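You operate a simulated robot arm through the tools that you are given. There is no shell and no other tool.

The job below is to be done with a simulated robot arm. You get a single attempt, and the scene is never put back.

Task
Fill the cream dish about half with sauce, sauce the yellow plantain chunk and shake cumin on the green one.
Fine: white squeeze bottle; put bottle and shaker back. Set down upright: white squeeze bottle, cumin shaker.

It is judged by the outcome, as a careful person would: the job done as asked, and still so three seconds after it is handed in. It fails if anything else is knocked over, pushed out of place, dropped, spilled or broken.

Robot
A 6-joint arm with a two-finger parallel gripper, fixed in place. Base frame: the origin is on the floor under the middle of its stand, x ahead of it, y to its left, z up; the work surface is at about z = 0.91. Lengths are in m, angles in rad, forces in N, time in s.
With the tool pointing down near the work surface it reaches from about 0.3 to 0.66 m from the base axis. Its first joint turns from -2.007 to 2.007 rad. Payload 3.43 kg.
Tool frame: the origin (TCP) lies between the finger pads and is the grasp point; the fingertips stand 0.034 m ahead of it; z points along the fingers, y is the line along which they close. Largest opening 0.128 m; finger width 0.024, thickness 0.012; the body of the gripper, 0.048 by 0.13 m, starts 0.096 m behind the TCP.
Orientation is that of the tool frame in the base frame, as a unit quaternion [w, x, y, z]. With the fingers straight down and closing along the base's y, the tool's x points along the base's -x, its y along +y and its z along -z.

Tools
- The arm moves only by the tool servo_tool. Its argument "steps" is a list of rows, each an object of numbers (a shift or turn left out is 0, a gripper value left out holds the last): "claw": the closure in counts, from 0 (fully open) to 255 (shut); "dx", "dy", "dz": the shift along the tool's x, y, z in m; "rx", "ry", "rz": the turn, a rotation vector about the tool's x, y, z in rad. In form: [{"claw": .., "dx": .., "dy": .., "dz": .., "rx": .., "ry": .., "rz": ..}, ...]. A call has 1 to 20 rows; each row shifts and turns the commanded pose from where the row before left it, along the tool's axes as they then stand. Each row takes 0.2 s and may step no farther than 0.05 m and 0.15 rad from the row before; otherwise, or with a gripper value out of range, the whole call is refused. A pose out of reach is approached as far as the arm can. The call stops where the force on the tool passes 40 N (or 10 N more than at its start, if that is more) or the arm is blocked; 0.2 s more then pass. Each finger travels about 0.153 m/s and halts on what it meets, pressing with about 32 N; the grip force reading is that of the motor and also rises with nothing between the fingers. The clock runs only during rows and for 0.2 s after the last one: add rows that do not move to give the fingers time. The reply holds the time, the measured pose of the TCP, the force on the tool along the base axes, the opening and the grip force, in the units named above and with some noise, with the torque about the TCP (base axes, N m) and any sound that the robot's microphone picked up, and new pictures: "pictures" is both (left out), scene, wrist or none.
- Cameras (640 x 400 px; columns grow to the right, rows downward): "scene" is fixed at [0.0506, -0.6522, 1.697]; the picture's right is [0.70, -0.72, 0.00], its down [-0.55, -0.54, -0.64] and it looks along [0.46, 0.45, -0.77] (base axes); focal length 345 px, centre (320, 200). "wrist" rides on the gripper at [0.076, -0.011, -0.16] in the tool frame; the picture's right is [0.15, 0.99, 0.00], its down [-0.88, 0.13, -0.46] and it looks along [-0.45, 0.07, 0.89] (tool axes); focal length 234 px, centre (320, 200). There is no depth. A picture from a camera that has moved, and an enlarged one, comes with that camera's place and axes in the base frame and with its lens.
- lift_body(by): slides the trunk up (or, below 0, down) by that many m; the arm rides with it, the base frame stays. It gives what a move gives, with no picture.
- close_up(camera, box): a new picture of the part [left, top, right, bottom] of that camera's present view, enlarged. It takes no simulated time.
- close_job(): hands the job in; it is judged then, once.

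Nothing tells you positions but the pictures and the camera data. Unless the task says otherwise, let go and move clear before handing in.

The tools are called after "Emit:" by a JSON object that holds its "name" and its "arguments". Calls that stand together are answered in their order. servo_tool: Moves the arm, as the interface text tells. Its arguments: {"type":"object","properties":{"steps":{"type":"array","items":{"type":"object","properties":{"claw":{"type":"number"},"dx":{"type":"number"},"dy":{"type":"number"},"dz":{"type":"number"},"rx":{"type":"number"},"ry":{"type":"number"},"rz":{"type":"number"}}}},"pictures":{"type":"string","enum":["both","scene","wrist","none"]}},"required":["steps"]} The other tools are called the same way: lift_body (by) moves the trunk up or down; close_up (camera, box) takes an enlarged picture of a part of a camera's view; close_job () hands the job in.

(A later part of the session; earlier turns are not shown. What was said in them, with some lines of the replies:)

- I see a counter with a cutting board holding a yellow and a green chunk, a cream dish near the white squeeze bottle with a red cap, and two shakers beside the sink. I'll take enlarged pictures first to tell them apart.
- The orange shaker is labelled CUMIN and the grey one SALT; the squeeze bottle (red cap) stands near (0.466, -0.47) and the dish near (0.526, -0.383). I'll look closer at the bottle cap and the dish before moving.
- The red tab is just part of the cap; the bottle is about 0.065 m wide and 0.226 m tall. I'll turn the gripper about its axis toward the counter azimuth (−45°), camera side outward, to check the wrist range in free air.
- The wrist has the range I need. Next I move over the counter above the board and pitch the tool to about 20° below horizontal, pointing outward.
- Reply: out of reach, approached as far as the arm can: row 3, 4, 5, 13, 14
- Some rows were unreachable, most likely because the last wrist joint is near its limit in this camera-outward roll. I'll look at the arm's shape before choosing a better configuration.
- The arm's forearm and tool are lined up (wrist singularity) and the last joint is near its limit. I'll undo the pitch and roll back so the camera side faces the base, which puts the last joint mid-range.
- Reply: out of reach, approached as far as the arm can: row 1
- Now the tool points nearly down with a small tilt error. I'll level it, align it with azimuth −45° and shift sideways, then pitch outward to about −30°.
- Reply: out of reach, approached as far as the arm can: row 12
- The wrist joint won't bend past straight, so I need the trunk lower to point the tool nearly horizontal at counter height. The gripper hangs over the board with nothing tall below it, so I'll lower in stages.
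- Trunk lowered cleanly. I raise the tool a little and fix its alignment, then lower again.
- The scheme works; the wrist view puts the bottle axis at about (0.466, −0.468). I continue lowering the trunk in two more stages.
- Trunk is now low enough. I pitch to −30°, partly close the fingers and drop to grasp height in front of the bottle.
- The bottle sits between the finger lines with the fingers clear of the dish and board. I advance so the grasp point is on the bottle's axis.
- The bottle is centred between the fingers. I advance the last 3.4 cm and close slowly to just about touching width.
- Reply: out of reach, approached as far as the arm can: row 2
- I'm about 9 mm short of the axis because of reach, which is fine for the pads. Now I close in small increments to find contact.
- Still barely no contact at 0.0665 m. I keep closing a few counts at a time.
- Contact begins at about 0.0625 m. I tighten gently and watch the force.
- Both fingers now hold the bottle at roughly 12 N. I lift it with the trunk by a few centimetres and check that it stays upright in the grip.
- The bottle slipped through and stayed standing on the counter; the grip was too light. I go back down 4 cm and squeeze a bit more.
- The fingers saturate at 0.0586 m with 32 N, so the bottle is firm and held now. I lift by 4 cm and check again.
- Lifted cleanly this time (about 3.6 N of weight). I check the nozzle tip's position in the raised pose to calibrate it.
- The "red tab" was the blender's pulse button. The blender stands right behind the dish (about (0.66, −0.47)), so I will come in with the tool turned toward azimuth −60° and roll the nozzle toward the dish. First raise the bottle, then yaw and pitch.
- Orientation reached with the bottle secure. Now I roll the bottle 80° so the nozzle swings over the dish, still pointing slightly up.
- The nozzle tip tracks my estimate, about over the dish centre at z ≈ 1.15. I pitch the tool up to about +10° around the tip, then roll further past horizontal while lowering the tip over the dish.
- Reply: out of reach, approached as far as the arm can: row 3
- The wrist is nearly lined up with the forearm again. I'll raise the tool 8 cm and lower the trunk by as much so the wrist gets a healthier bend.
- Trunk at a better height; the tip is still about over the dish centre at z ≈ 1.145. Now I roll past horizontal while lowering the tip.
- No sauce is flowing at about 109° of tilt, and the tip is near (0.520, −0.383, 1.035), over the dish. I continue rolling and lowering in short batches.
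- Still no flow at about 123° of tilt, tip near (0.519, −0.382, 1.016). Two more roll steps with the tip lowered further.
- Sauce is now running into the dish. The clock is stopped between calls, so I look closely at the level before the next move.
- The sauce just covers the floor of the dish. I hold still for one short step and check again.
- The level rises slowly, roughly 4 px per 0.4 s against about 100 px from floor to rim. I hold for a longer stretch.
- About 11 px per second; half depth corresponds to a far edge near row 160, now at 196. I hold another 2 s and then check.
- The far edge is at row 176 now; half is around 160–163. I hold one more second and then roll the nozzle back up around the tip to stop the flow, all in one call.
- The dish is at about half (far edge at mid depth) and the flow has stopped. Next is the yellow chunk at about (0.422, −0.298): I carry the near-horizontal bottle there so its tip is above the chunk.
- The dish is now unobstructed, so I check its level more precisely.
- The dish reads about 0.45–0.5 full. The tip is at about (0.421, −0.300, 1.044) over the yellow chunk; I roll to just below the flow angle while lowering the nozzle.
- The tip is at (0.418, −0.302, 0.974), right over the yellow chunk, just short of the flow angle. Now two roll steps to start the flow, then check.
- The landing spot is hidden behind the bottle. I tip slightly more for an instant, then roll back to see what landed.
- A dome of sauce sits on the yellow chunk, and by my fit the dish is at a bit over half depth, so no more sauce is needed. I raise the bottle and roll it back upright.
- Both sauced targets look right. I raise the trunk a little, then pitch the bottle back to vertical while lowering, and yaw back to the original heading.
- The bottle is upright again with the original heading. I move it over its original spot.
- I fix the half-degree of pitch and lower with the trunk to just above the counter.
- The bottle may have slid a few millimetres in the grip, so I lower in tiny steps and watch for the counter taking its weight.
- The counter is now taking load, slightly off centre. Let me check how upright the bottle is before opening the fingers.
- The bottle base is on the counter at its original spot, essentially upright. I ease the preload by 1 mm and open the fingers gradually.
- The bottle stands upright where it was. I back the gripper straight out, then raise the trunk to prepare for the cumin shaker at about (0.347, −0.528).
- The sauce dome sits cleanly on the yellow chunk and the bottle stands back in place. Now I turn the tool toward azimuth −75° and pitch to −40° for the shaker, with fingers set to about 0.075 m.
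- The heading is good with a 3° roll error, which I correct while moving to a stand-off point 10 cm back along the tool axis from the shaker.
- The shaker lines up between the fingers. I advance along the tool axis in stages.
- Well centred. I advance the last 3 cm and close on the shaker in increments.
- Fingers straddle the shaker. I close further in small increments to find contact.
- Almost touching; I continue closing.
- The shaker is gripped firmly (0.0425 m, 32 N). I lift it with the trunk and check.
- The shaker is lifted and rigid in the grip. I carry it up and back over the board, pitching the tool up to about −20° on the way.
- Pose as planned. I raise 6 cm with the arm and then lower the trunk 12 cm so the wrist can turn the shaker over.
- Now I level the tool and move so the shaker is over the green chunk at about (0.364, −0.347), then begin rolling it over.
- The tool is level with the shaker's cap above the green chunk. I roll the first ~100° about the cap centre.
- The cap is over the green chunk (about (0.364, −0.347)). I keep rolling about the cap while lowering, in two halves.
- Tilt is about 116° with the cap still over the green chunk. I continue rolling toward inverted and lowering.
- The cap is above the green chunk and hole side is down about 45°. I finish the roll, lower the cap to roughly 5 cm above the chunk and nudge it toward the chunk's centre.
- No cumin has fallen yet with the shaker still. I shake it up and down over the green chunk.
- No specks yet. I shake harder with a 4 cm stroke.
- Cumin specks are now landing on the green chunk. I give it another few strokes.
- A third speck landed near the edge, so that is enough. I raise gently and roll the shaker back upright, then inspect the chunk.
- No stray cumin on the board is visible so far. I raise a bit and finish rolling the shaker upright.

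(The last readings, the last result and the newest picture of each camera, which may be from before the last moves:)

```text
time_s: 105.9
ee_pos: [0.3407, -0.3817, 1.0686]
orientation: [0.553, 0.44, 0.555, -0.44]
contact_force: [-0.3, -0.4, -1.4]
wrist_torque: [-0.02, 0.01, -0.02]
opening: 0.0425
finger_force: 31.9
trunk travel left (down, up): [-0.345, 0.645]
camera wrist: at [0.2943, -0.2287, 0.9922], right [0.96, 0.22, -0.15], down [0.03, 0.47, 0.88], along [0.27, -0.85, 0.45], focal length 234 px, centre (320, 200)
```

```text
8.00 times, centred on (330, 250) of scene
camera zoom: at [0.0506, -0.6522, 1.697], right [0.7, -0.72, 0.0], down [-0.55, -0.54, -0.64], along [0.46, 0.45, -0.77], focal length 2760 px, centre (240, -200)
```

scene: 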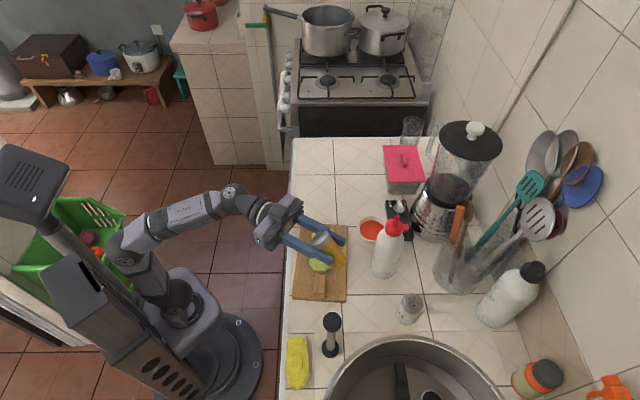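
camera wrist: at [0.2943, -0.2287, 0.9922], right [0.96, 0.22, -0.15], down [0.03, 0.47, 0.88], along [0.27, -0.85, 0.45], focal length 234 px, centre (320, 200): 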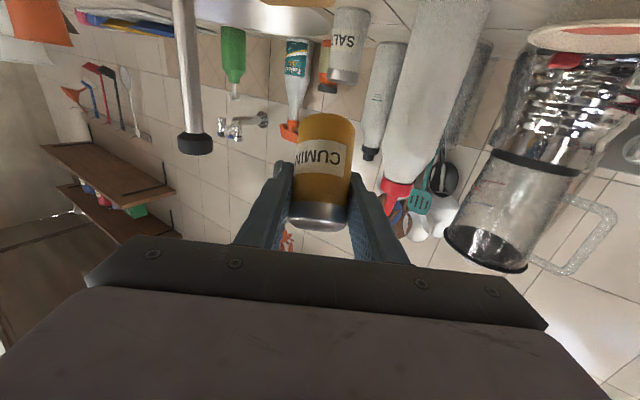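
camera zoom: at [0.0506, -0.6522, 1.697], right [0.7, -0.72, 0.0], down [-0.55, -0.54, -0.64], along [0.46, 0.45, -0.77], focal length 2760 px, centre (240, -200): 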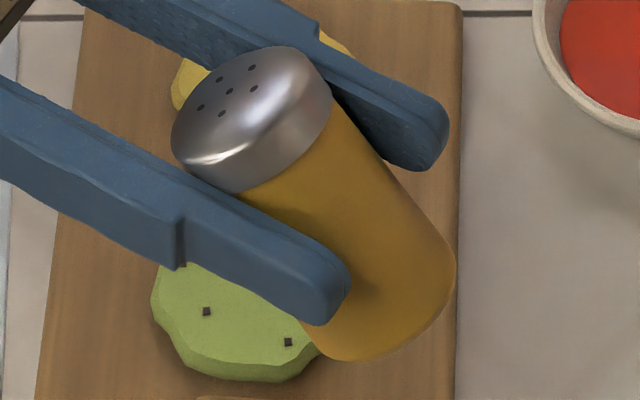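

The shaker is upright-leaning again; I see at least three specks. I pitch it back and raise the trunk, then inspect the whole chunk and board.

Emit:
{"name": "servo_tool", "arguments": {"steps": [{"ry": 0.1163}, {"ry": 0.1163}, {"ry": 0.1163}, {}], "pictures": "none"}}

Emit:
{"name": "lift_body", "arguments": {"by": 0.12}}

Emit:
{"name": "servo_tool", "arguments": {"steps": [{}], "pictures": "both"}}

Emit:
{"name": "close_up", "arguments": {"camera": "scene", "box": [285, 220, 365, 270]}}

```text
time_s: 106.9
ee_pos: [0.3411, -0.3816, 1.0674]
orientation: [0.446, 0.511, 0.642, -0.358]
contact_force: [-0.5, -1.0, -0.5]
wrist_torque: [0.02, 0.01, -0.01]
opening: 0.0423
finger_force: 31.9
trunk travel left (down, up): [-0.345, 0.645]
```

```text
time_s: 108.4
ee_pos: [0.3419, -0.3814, 1.1867]
orientation: [0.448, 0.51, 0.642, -0.358]
contact_force: [0.3, 1.1, -0.7]
wrist_torque: [-0.01, 0.01, -0.02]
opening: 0.0422
finger_force: 31.7
trunk travel left (down, up): [-0.465, 0.525]
```

```text
time_s: 108.8
ee_pos: [0.3407, -0.38, 1.1877]
orientation: [0.448, 0.509, 0.642, -0.357]
contact_force: [-0.1, -0.1, -1.2]
wrist_torque: [-0.01, -0.03, 0.0]
opening: 0.0422
finger_force: 31.6
trunk travel left (down, up): [-0.465, 0.525]
camera wrist: at [0.2906, -0.2129, 1.1716], right [0.95, 0.27, -0.14], down [0.1, 0.15, 0.98], along [0.29, -0.95, 0.12], focal length 234 px, centre (320, 200)
```

scene: 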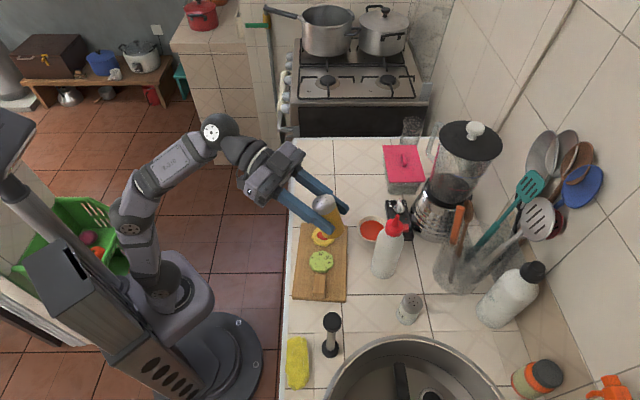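
wrist: 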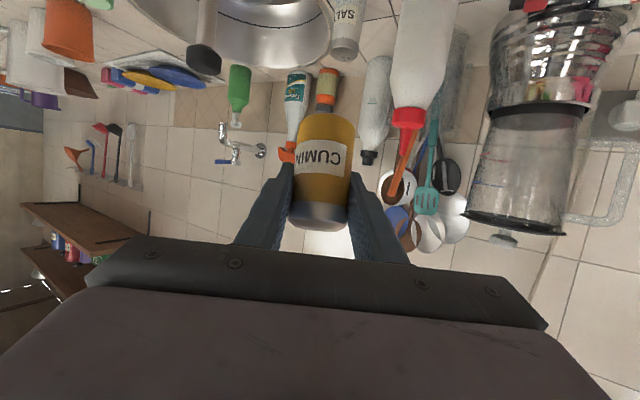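

```text
8.00 times, centred on (325, 245) of scene
camera zoom: at [0.0506, -0.6522, 1.697], right [0.7, -0.72, 0.0], down [-0.55, -0.54, -0.64], along [0.46, 0.45, -0.77], focal length 2760 px, centre (280, -160)
```

zoom: 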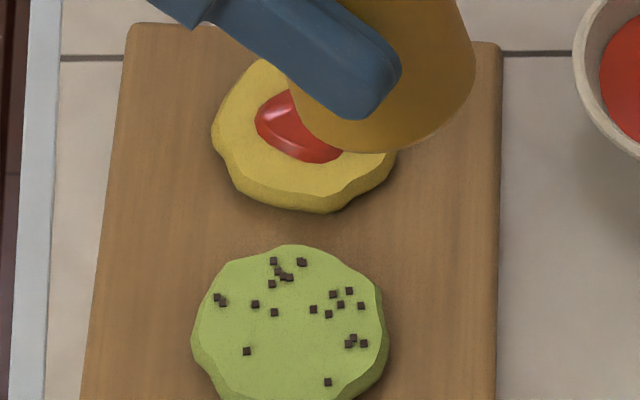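

The green chunk carries about twenty cumin specks and the board is clean. Now I take the shaker back along the same path to above its spot.

Emit:
{"name": "servo_tool", "arguments": {"steps": [{"dx": 0.0227, "dy": 0.006, "dz": 0.0283}, {"dx": 0.0227, "dy": 0.006, "dz": 0.0283}, {}, {"ry": 0.083, "dx": 0.0165, "dy": -0.0091, "dz": 0.0366}, {"ry": 0.083, "dx": 0.0132, "dy": -0.0091, "dz": 0.0379}, {"ry": 0.083, "dx": 0.0099, "dy": -0.0091, "dz": 0.0389}, {"ry": 0.083, "dx": 0.0035, "dy": -0.0091, "dz": 0.037}, {}], "pictures": "both"}}

```text
time_s: 110.6
ee_pos: [0.3506, -0.5358, 1.0191]
orientation: [0.335, 0.562, 0.707, -0.268]
contact_force: [-0.3, 0.4, -1.2]
wrist_torque: [0.01, 0.01, -0.03]
opening: 0.0424
finger_force: 32.0
trunk travel left (down, up): [-0.465, 0.525]
camera wrist: at [0.3018, -0.3717, 1.0599], right [0.94, 0.31, -0.12], down [0.18, -0.17, 0.97], along [0.28, -0.94, -0.21], focal length 234 px, centre (320, 200)
```

scene: 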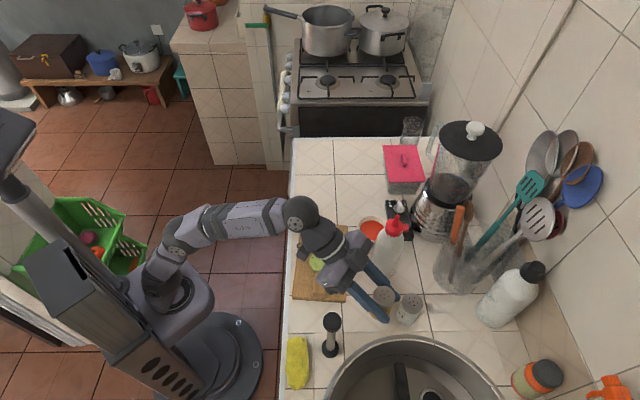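
wrist: 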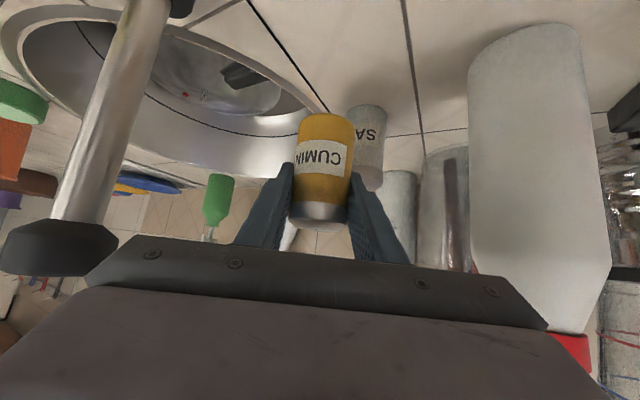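

Orientation matches the grasp; I correct 1 cm in position and lower most of the way with the trunk.

Emit:
{"name": "servo_tool", "arguments": {"steps": [{"dx": 0.0064, "dz": -0.0079, "dy": 0.0004}, {}], "pictures": "none"}}

Emit:
{"name": "lift_body", "arguments": {"by": -0.048}}

Emit:
{"name": "servo_tool", "arguments": {"steps": [{}, {}], "pictures": "both"}}

Emit:
{"name": "close_up", "arguments": {"camera": "scene", "box": [310, 260, 438, 340]}}

```text
time_s: 111.2
ee_pos: [0.3488, -0.5235, 1.0176]
orientation: [0.335, 0.563, 0.707, -0.268]
contact_force: [-0.4, 0.0, -1.3]
wrist_torque: [0.0, 0.02, -0.02]
opening: 0.0425
finger_force: 31.7
trunk travel left (down, up): [-0.465, 0.525]
```

```text
time_s: 112.1
ee_pos: [0.3488, -0.5264, 0.9708]
orientation: [0.335, 0.563, 0.706, -0.269]
contact_force: [0.1, -0.3, -0.1]
wrist_torque: [-0.04, 0.0, -0.01]
opening: 0.0424
finger_force: 32.4
trunk travel left (down, up): [-0.417, 0.573]
```

```text
time_s: 112.7
ee_pos: [0.3489, -0.5253, 0.9705]
orientation: [0.334, 0.563, 0.707, -0.269]
contact_force: [0.0, 0.0, -1.3]
wrist_torque: [0.0, -0.02, -0.01]
opening: 0.0424
finger_force: 31.9
trunk travel left (down, up): [-0.417, 0.573]
camera wrist: at [0.2998, -0.3609, 1.0117], right [0.94, 0.31, -0.12], down [0.18, -0.17, 0.97], along [0.28, -0.94, -0.21], focal length 234 px, centre (320, 200)
```

scene: 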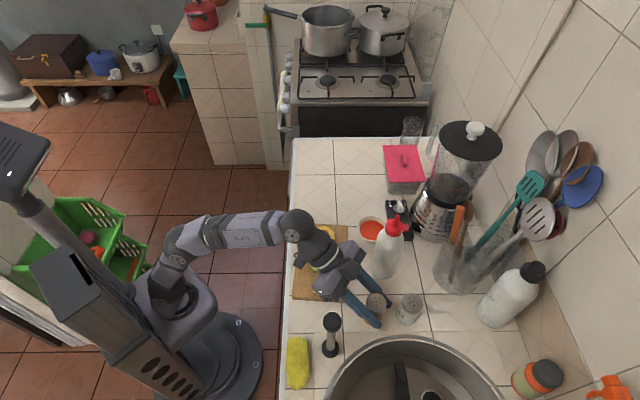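
wrist: 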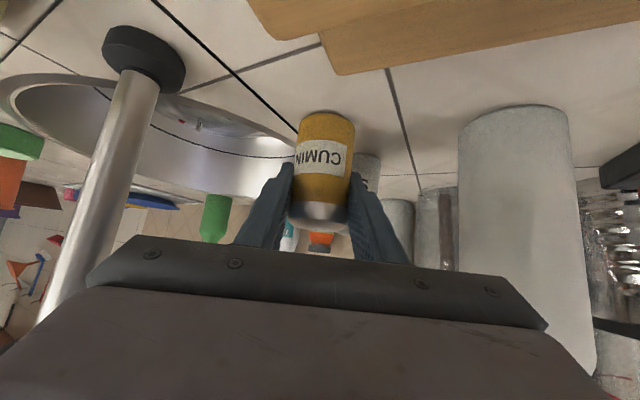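

```text
5.00 times, centred on (374, 300) of scene
camera zoom: at [0.0506, -0.6522, 1.697], right [0.7, -0.72, 0.0], down [-0.55, -0.54, -0.64], along [0.46, 0.45, -0.77], focal length 1725 px, centre (50, -300)
```

zoom: 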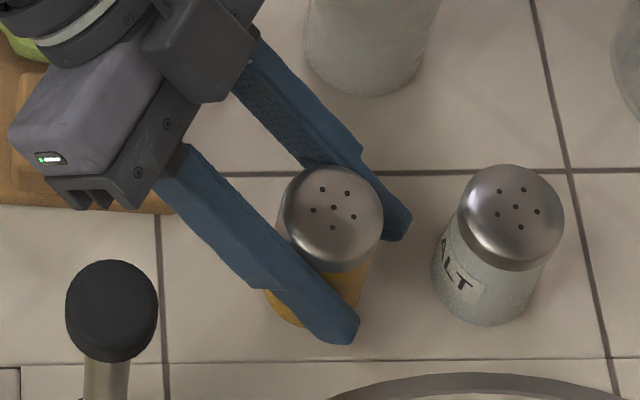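

About 5 mm above the counter. I lower in 2 mm steps until the counter takes the weight.

Emit:
{"name": "lift_body", "arguments": {"by": -0.002}}

Emit:
{"name": "servo_tool", "arguments": {"steps": [{}, {}], "pictures": "none"}}

Emit:
{"name": "lift_body", "arguments": {"by": -0.002}}

Emit:
{"name": "servo_tool", "arguments": {"steps": [{}, {}], "pictures": "none"}}

```text
time_s: 113.2
ee_pos: [0.3493, -0.5255, 0.9679]
orientation: [0.334, 0.562, 0.707, -0.269]
contact_force: [0.7, 1.3, -1.6]
wrist_torque: [-0.01, 0.0, 0.01]
opening: 0.042
finger_force: 32.2
trunk travel left (down, up): [-0.415, 0.575]
```

```text
time_s: 113.8
ee_pos: [0.3498, -0.5259, 0.9681]
orientation: [0.334, 0.563, 0.707, -0.269]
contact_force: [-0.8, 0.3, -0.5]
wrist_torque: [0.0, -0.01, 0.05]
opening: 0.0425
finger_force: 31.6
trunk travel left (down, up): [-0.415, 0.575]
```

```text
time_s: 114.3
ee_pos: [0.3488, -0.5259, 0.9662]
orientation: [0.334, 0.563, 0.707, -0.269]
contact_force: [-0.6, 0.4, -1.0]
wrist_torque: [-0.02, -0.01, -0.04]
opening: 0.0423
finger_force: 31.7
trunk travel left (down, up): [-0.413, 0.577]
```

```text
time_s: 114.9
ee_pos: [0.3491, -0.5256, 0.9664]
orientation: [0.334, 0.563, 0.707, -0.269]
contact_force: [0.1, 0.0, -1.4]
wrist_torque: [0.01, 0.02, 0.0]
opening: 0.0421
finger_force: 31.9
trunk travel left (down, up): [-0.413, 0.577]
```

Emit:
{"name": "lift_body", "arguments": {"by": -0.0015}}

Emit:
{"name": "servo_tool", "arguments": {"steps": [{}, {}], "pictures": "none"}}

```text
time_s: 115.4
ee_pos: [0.3489, -0.5254, 0.9664]
orientation: [0.336, 0.562, 0.706, -0.269]
contact_force: [0.7, -1.0, 3.2]
wrist_torque: [-0.02, -0.1, -0.01]
opening: 0.0422
finger_force: 31.8
trunk travel left (down, up): [-0.411, 0.578]
```

```text
time_s: 116.0
ee_pos: [0.349, -0.5252, 0.9655]
orientation: [0.336, 0.562, 0.706, -0.269]
contact_force: [0.5, -0.8, 5.8]
wrist_torque: [-0.02, -0.17, -0.02]
opening: 0.0421
finger_force: 32.0
trunk travel left (down, up): [-0.411, 0.578]
```

The shaker is standing on the counter at its original height. I ease off slightly and open gradually.

Emit:
{"name": "lift_body", "arguments": {"by": 0.0005}}

Emit:
{"name": "servo_tool", "arguments": {"steps": [{"claw": 172}, {"claw": 169}, {"claw": 165}, {"claw": 158}, {}], "pictures": "none"}}

Emit:
{"name": "servo_tool", "arguments": {"steps": [{"claw": 140}, {"claw": 120}, {"claw": 105}, {}], "pictures": "both"}}

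Emit:
{"name": "close_up", "arguments": {"camera": "scene", "box": [310, 260, 438, 340]}}

```text
time_s: 116.5
ee_pos: [0.3489, -0.5258, 0.9667]
orientation: [0.336, 0.563, 0.706, -0.268]
contact_force: [1.8, -1.4, 5.4]
wrist_torque: [-0.06, -0.22, -0.07]
opening: 0.0423
finger_force: 32.2
trunk travel left (down, up): [-0.412, 0.578]
```

```text
time_s: 117.7
ee_pos: [0.3498, -0.525, 0.9642]
orientation: [0.335, 0.563, 0.707, -0.268]
contact_force: [-0.2, -0.3, -0.1]
wrist_torque: [0.02, 0.02, 0.0]
opening: 0.0488
finger_force: 0.0
trunk travel left (down, up): [-0.412, 0.578]
```

```text
time_s: 118.7
ee_pos: [0.3488, -0.5252, 0.9655]
orientation: [0.335, 0.562, 0.707, -0.268]
contact_force: [-0.1, -0.6, -0.2]
wrist_torque: [-0.01, -0.02, -0.01]
opening: 0.075
finger_force: 0.0
trunk travel left (down, up): [-0.412, 0.578]
camera wrist: at [0.2997, -0.3608, 1.0067], right [0.94, 0.31, -0.12], down [0.18, -0.17, 0.97], along [0.28, -0.94, -0.21], focal length 234 px, centre (320, 200)
```

scene: 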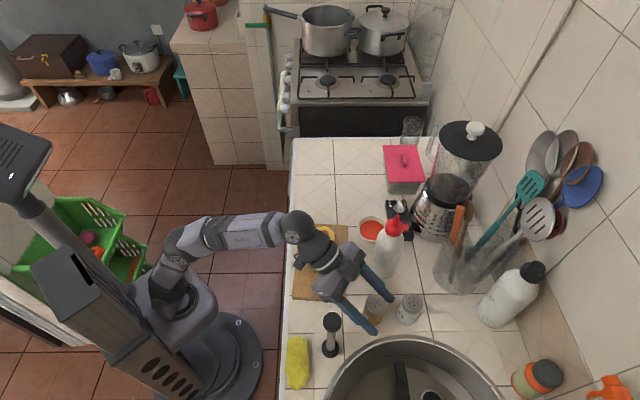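
wrist: 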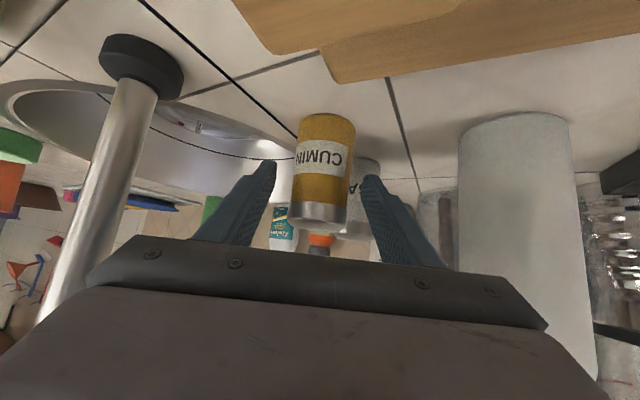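

```text
5.00 times, centred on (374, 300) of scene
camera zoom: at [0.0506, -0.6522, 1.697], right [0.7, -0.72, 0.0], down [-0.55, -0.54, -0.64], along [0.46, 0.45, -0.77], focal length 1725 px, centre (50, -300)
```

zoom: 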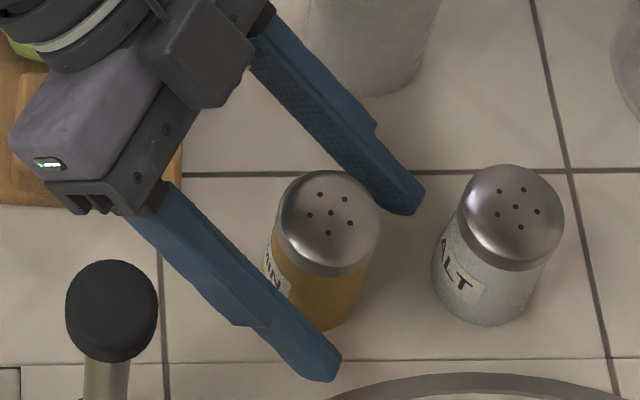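

The shaker stands upright at its original place. I retreat along the tool axis and raise clear.

Emit:
{"name": "servo_tool", "arguments": {"steps": [{"dx": 0.0015, "dz": -0.02}, {"dx": 0.0015, "dz": -0.025}, {"dx": 0.0015, "dz": -0.025}, {"dx": 0.001, "dz": -0.028}, {}], "pictures": "none"}}

Emit:
{"name": "lift_body", "arguments": {"by": 0.12}}

Emit:
{"name": "servo_tool", "arguments": {"steps": [{"dz": -0.035, "dx": 0.028}, {"dz": -0.035, "dx": 0.028}, {}], "pictures": "both"}}

Emit:
{"name": "close_up", "arguments": {"camera": "scene", "box": [280, 200, 440, 300]}}

Emit:
{"name": "close_up", "arguments": {"camera": "scene", "box": [280, 260, 440, 360]}}

```text
time_s: 119.9
ee_pos: [0.3314, -0.4469, 1.0222]
orientation: [0.335, 0.562, 0.707, -0.268]
contact_force: [0.9, 0.1, 0.5]
wrist_torque: [-0.01, 0.02, 0.0]
opening: 0.0752
finger_force: 0.2
trunk travel left (down, up): [-0.412, 0.578]
```

```text
time_s: 121.4
ee_pos: [0.3315, -0.4475, 1.1421]
orientation: [0.334, 0.563, 0.707, -0.269]
contact_force: [0.4, 0.3, 0.2]
wrist_torque: [0.01, 0.03, -0.01]
opening: 0.0752
finger_force: 0.1
trunk travel left (down, up): [-0.532, 0.458]
```

```text
time_s: 122.2
ee_pos: [0.3117, -0.3599, 1.1438]
orientation: [0.334, 0.563, 0.706, -0.269]
contact_force: [0.0, 0.2, 0.0]
wrist_torque: [0.04, -0.01, 0.02]
opening: 0.0755
finger_force: 0.1
trunk travel left (down, up): [-0.532, 0.458]
camera wrist: at [0.2623, -0.1953, 1.1855], right [0.94, 0.31, -0.12], down [0.18, -0.17, 0.97], along [0.28, -0.94, -0.21], focal length 234 px, centre (320, 200)
```

scene: 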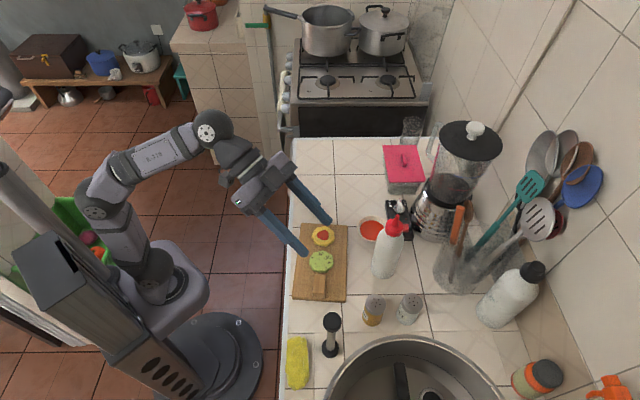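
wrist: 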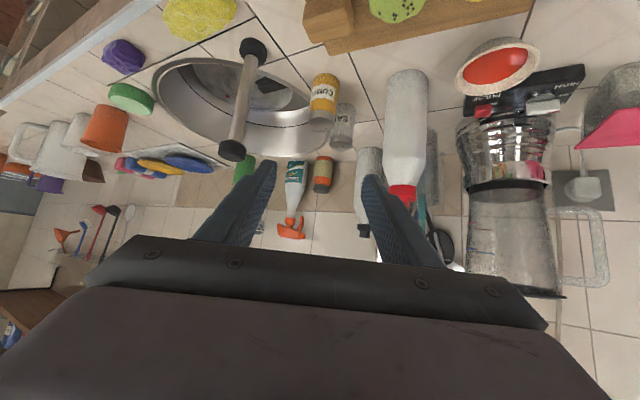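

```text
4.00 times, centred on (360, 250) of scene
camera zoom: at [0.0506, -0.6522, 1.697], right [0.7, -0.72, 0.0], down [-0.55, -0.54, -0.64], along [0.46, 0.45, -0.77], focal length 1380 px, centre (160, 0)
```

zoom: 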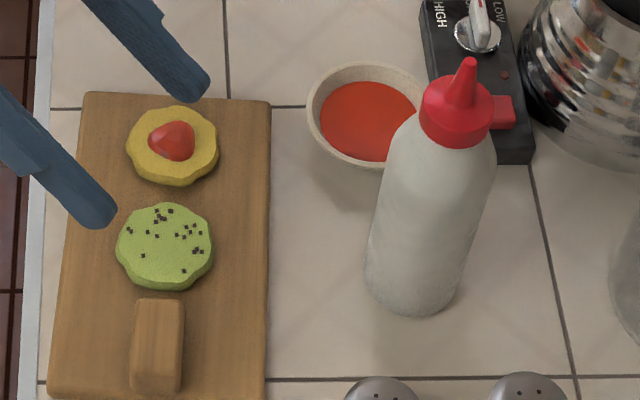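

```text
4.00 times, centred on (360, 310) of scene
camera zoom: at [0.0506, -0.6522, 1.697], right [0.7, -0.72, 0.0], down [-0.55, -0.54, -0.64], along [0.46, 0.45, -0.77], focal length 1380 px, centre (160, -240)
```

zoom: 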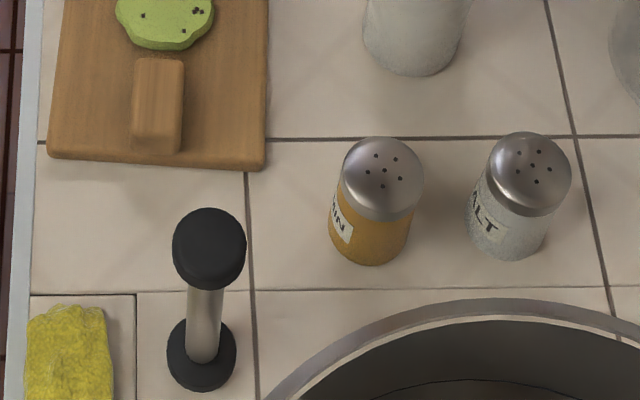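

Everything checks out in the pictures:
- **Dish:** about half full.
- **Yellow chunk:** a dome of sauce on top.
- **Green chunk:** sprinkled with cumin.
- **Bottle and shaker:** upright at their original spots.
- **Rest of the scene:** nothing else moved and nothing spilled.

The gripper is empty and clear of everything, so I hand the job in.

Emit:
{"name": "close_job", "arguments": {}}

```text
The job is handed in.
```

The job is done and handed in; the final pictures showed everything in place.

- **Cream dish:** filled with sauce to about half, judging the level from the pictures.
- **Yellow chunk:** a dome of sauce sits on top, with none on the board.
- **Green chunk:** about twenty specks of cumin on it, with none visible on the board.
- **Squeeze bottle and cumin shaker:** both back upright within a few millimetres of where they started.

On the first lift the bottle slipped in the grip and stayed standing on the counter. I tightened the hold and it did not happen again. I saw nothing else moved, knocked over or spilled.
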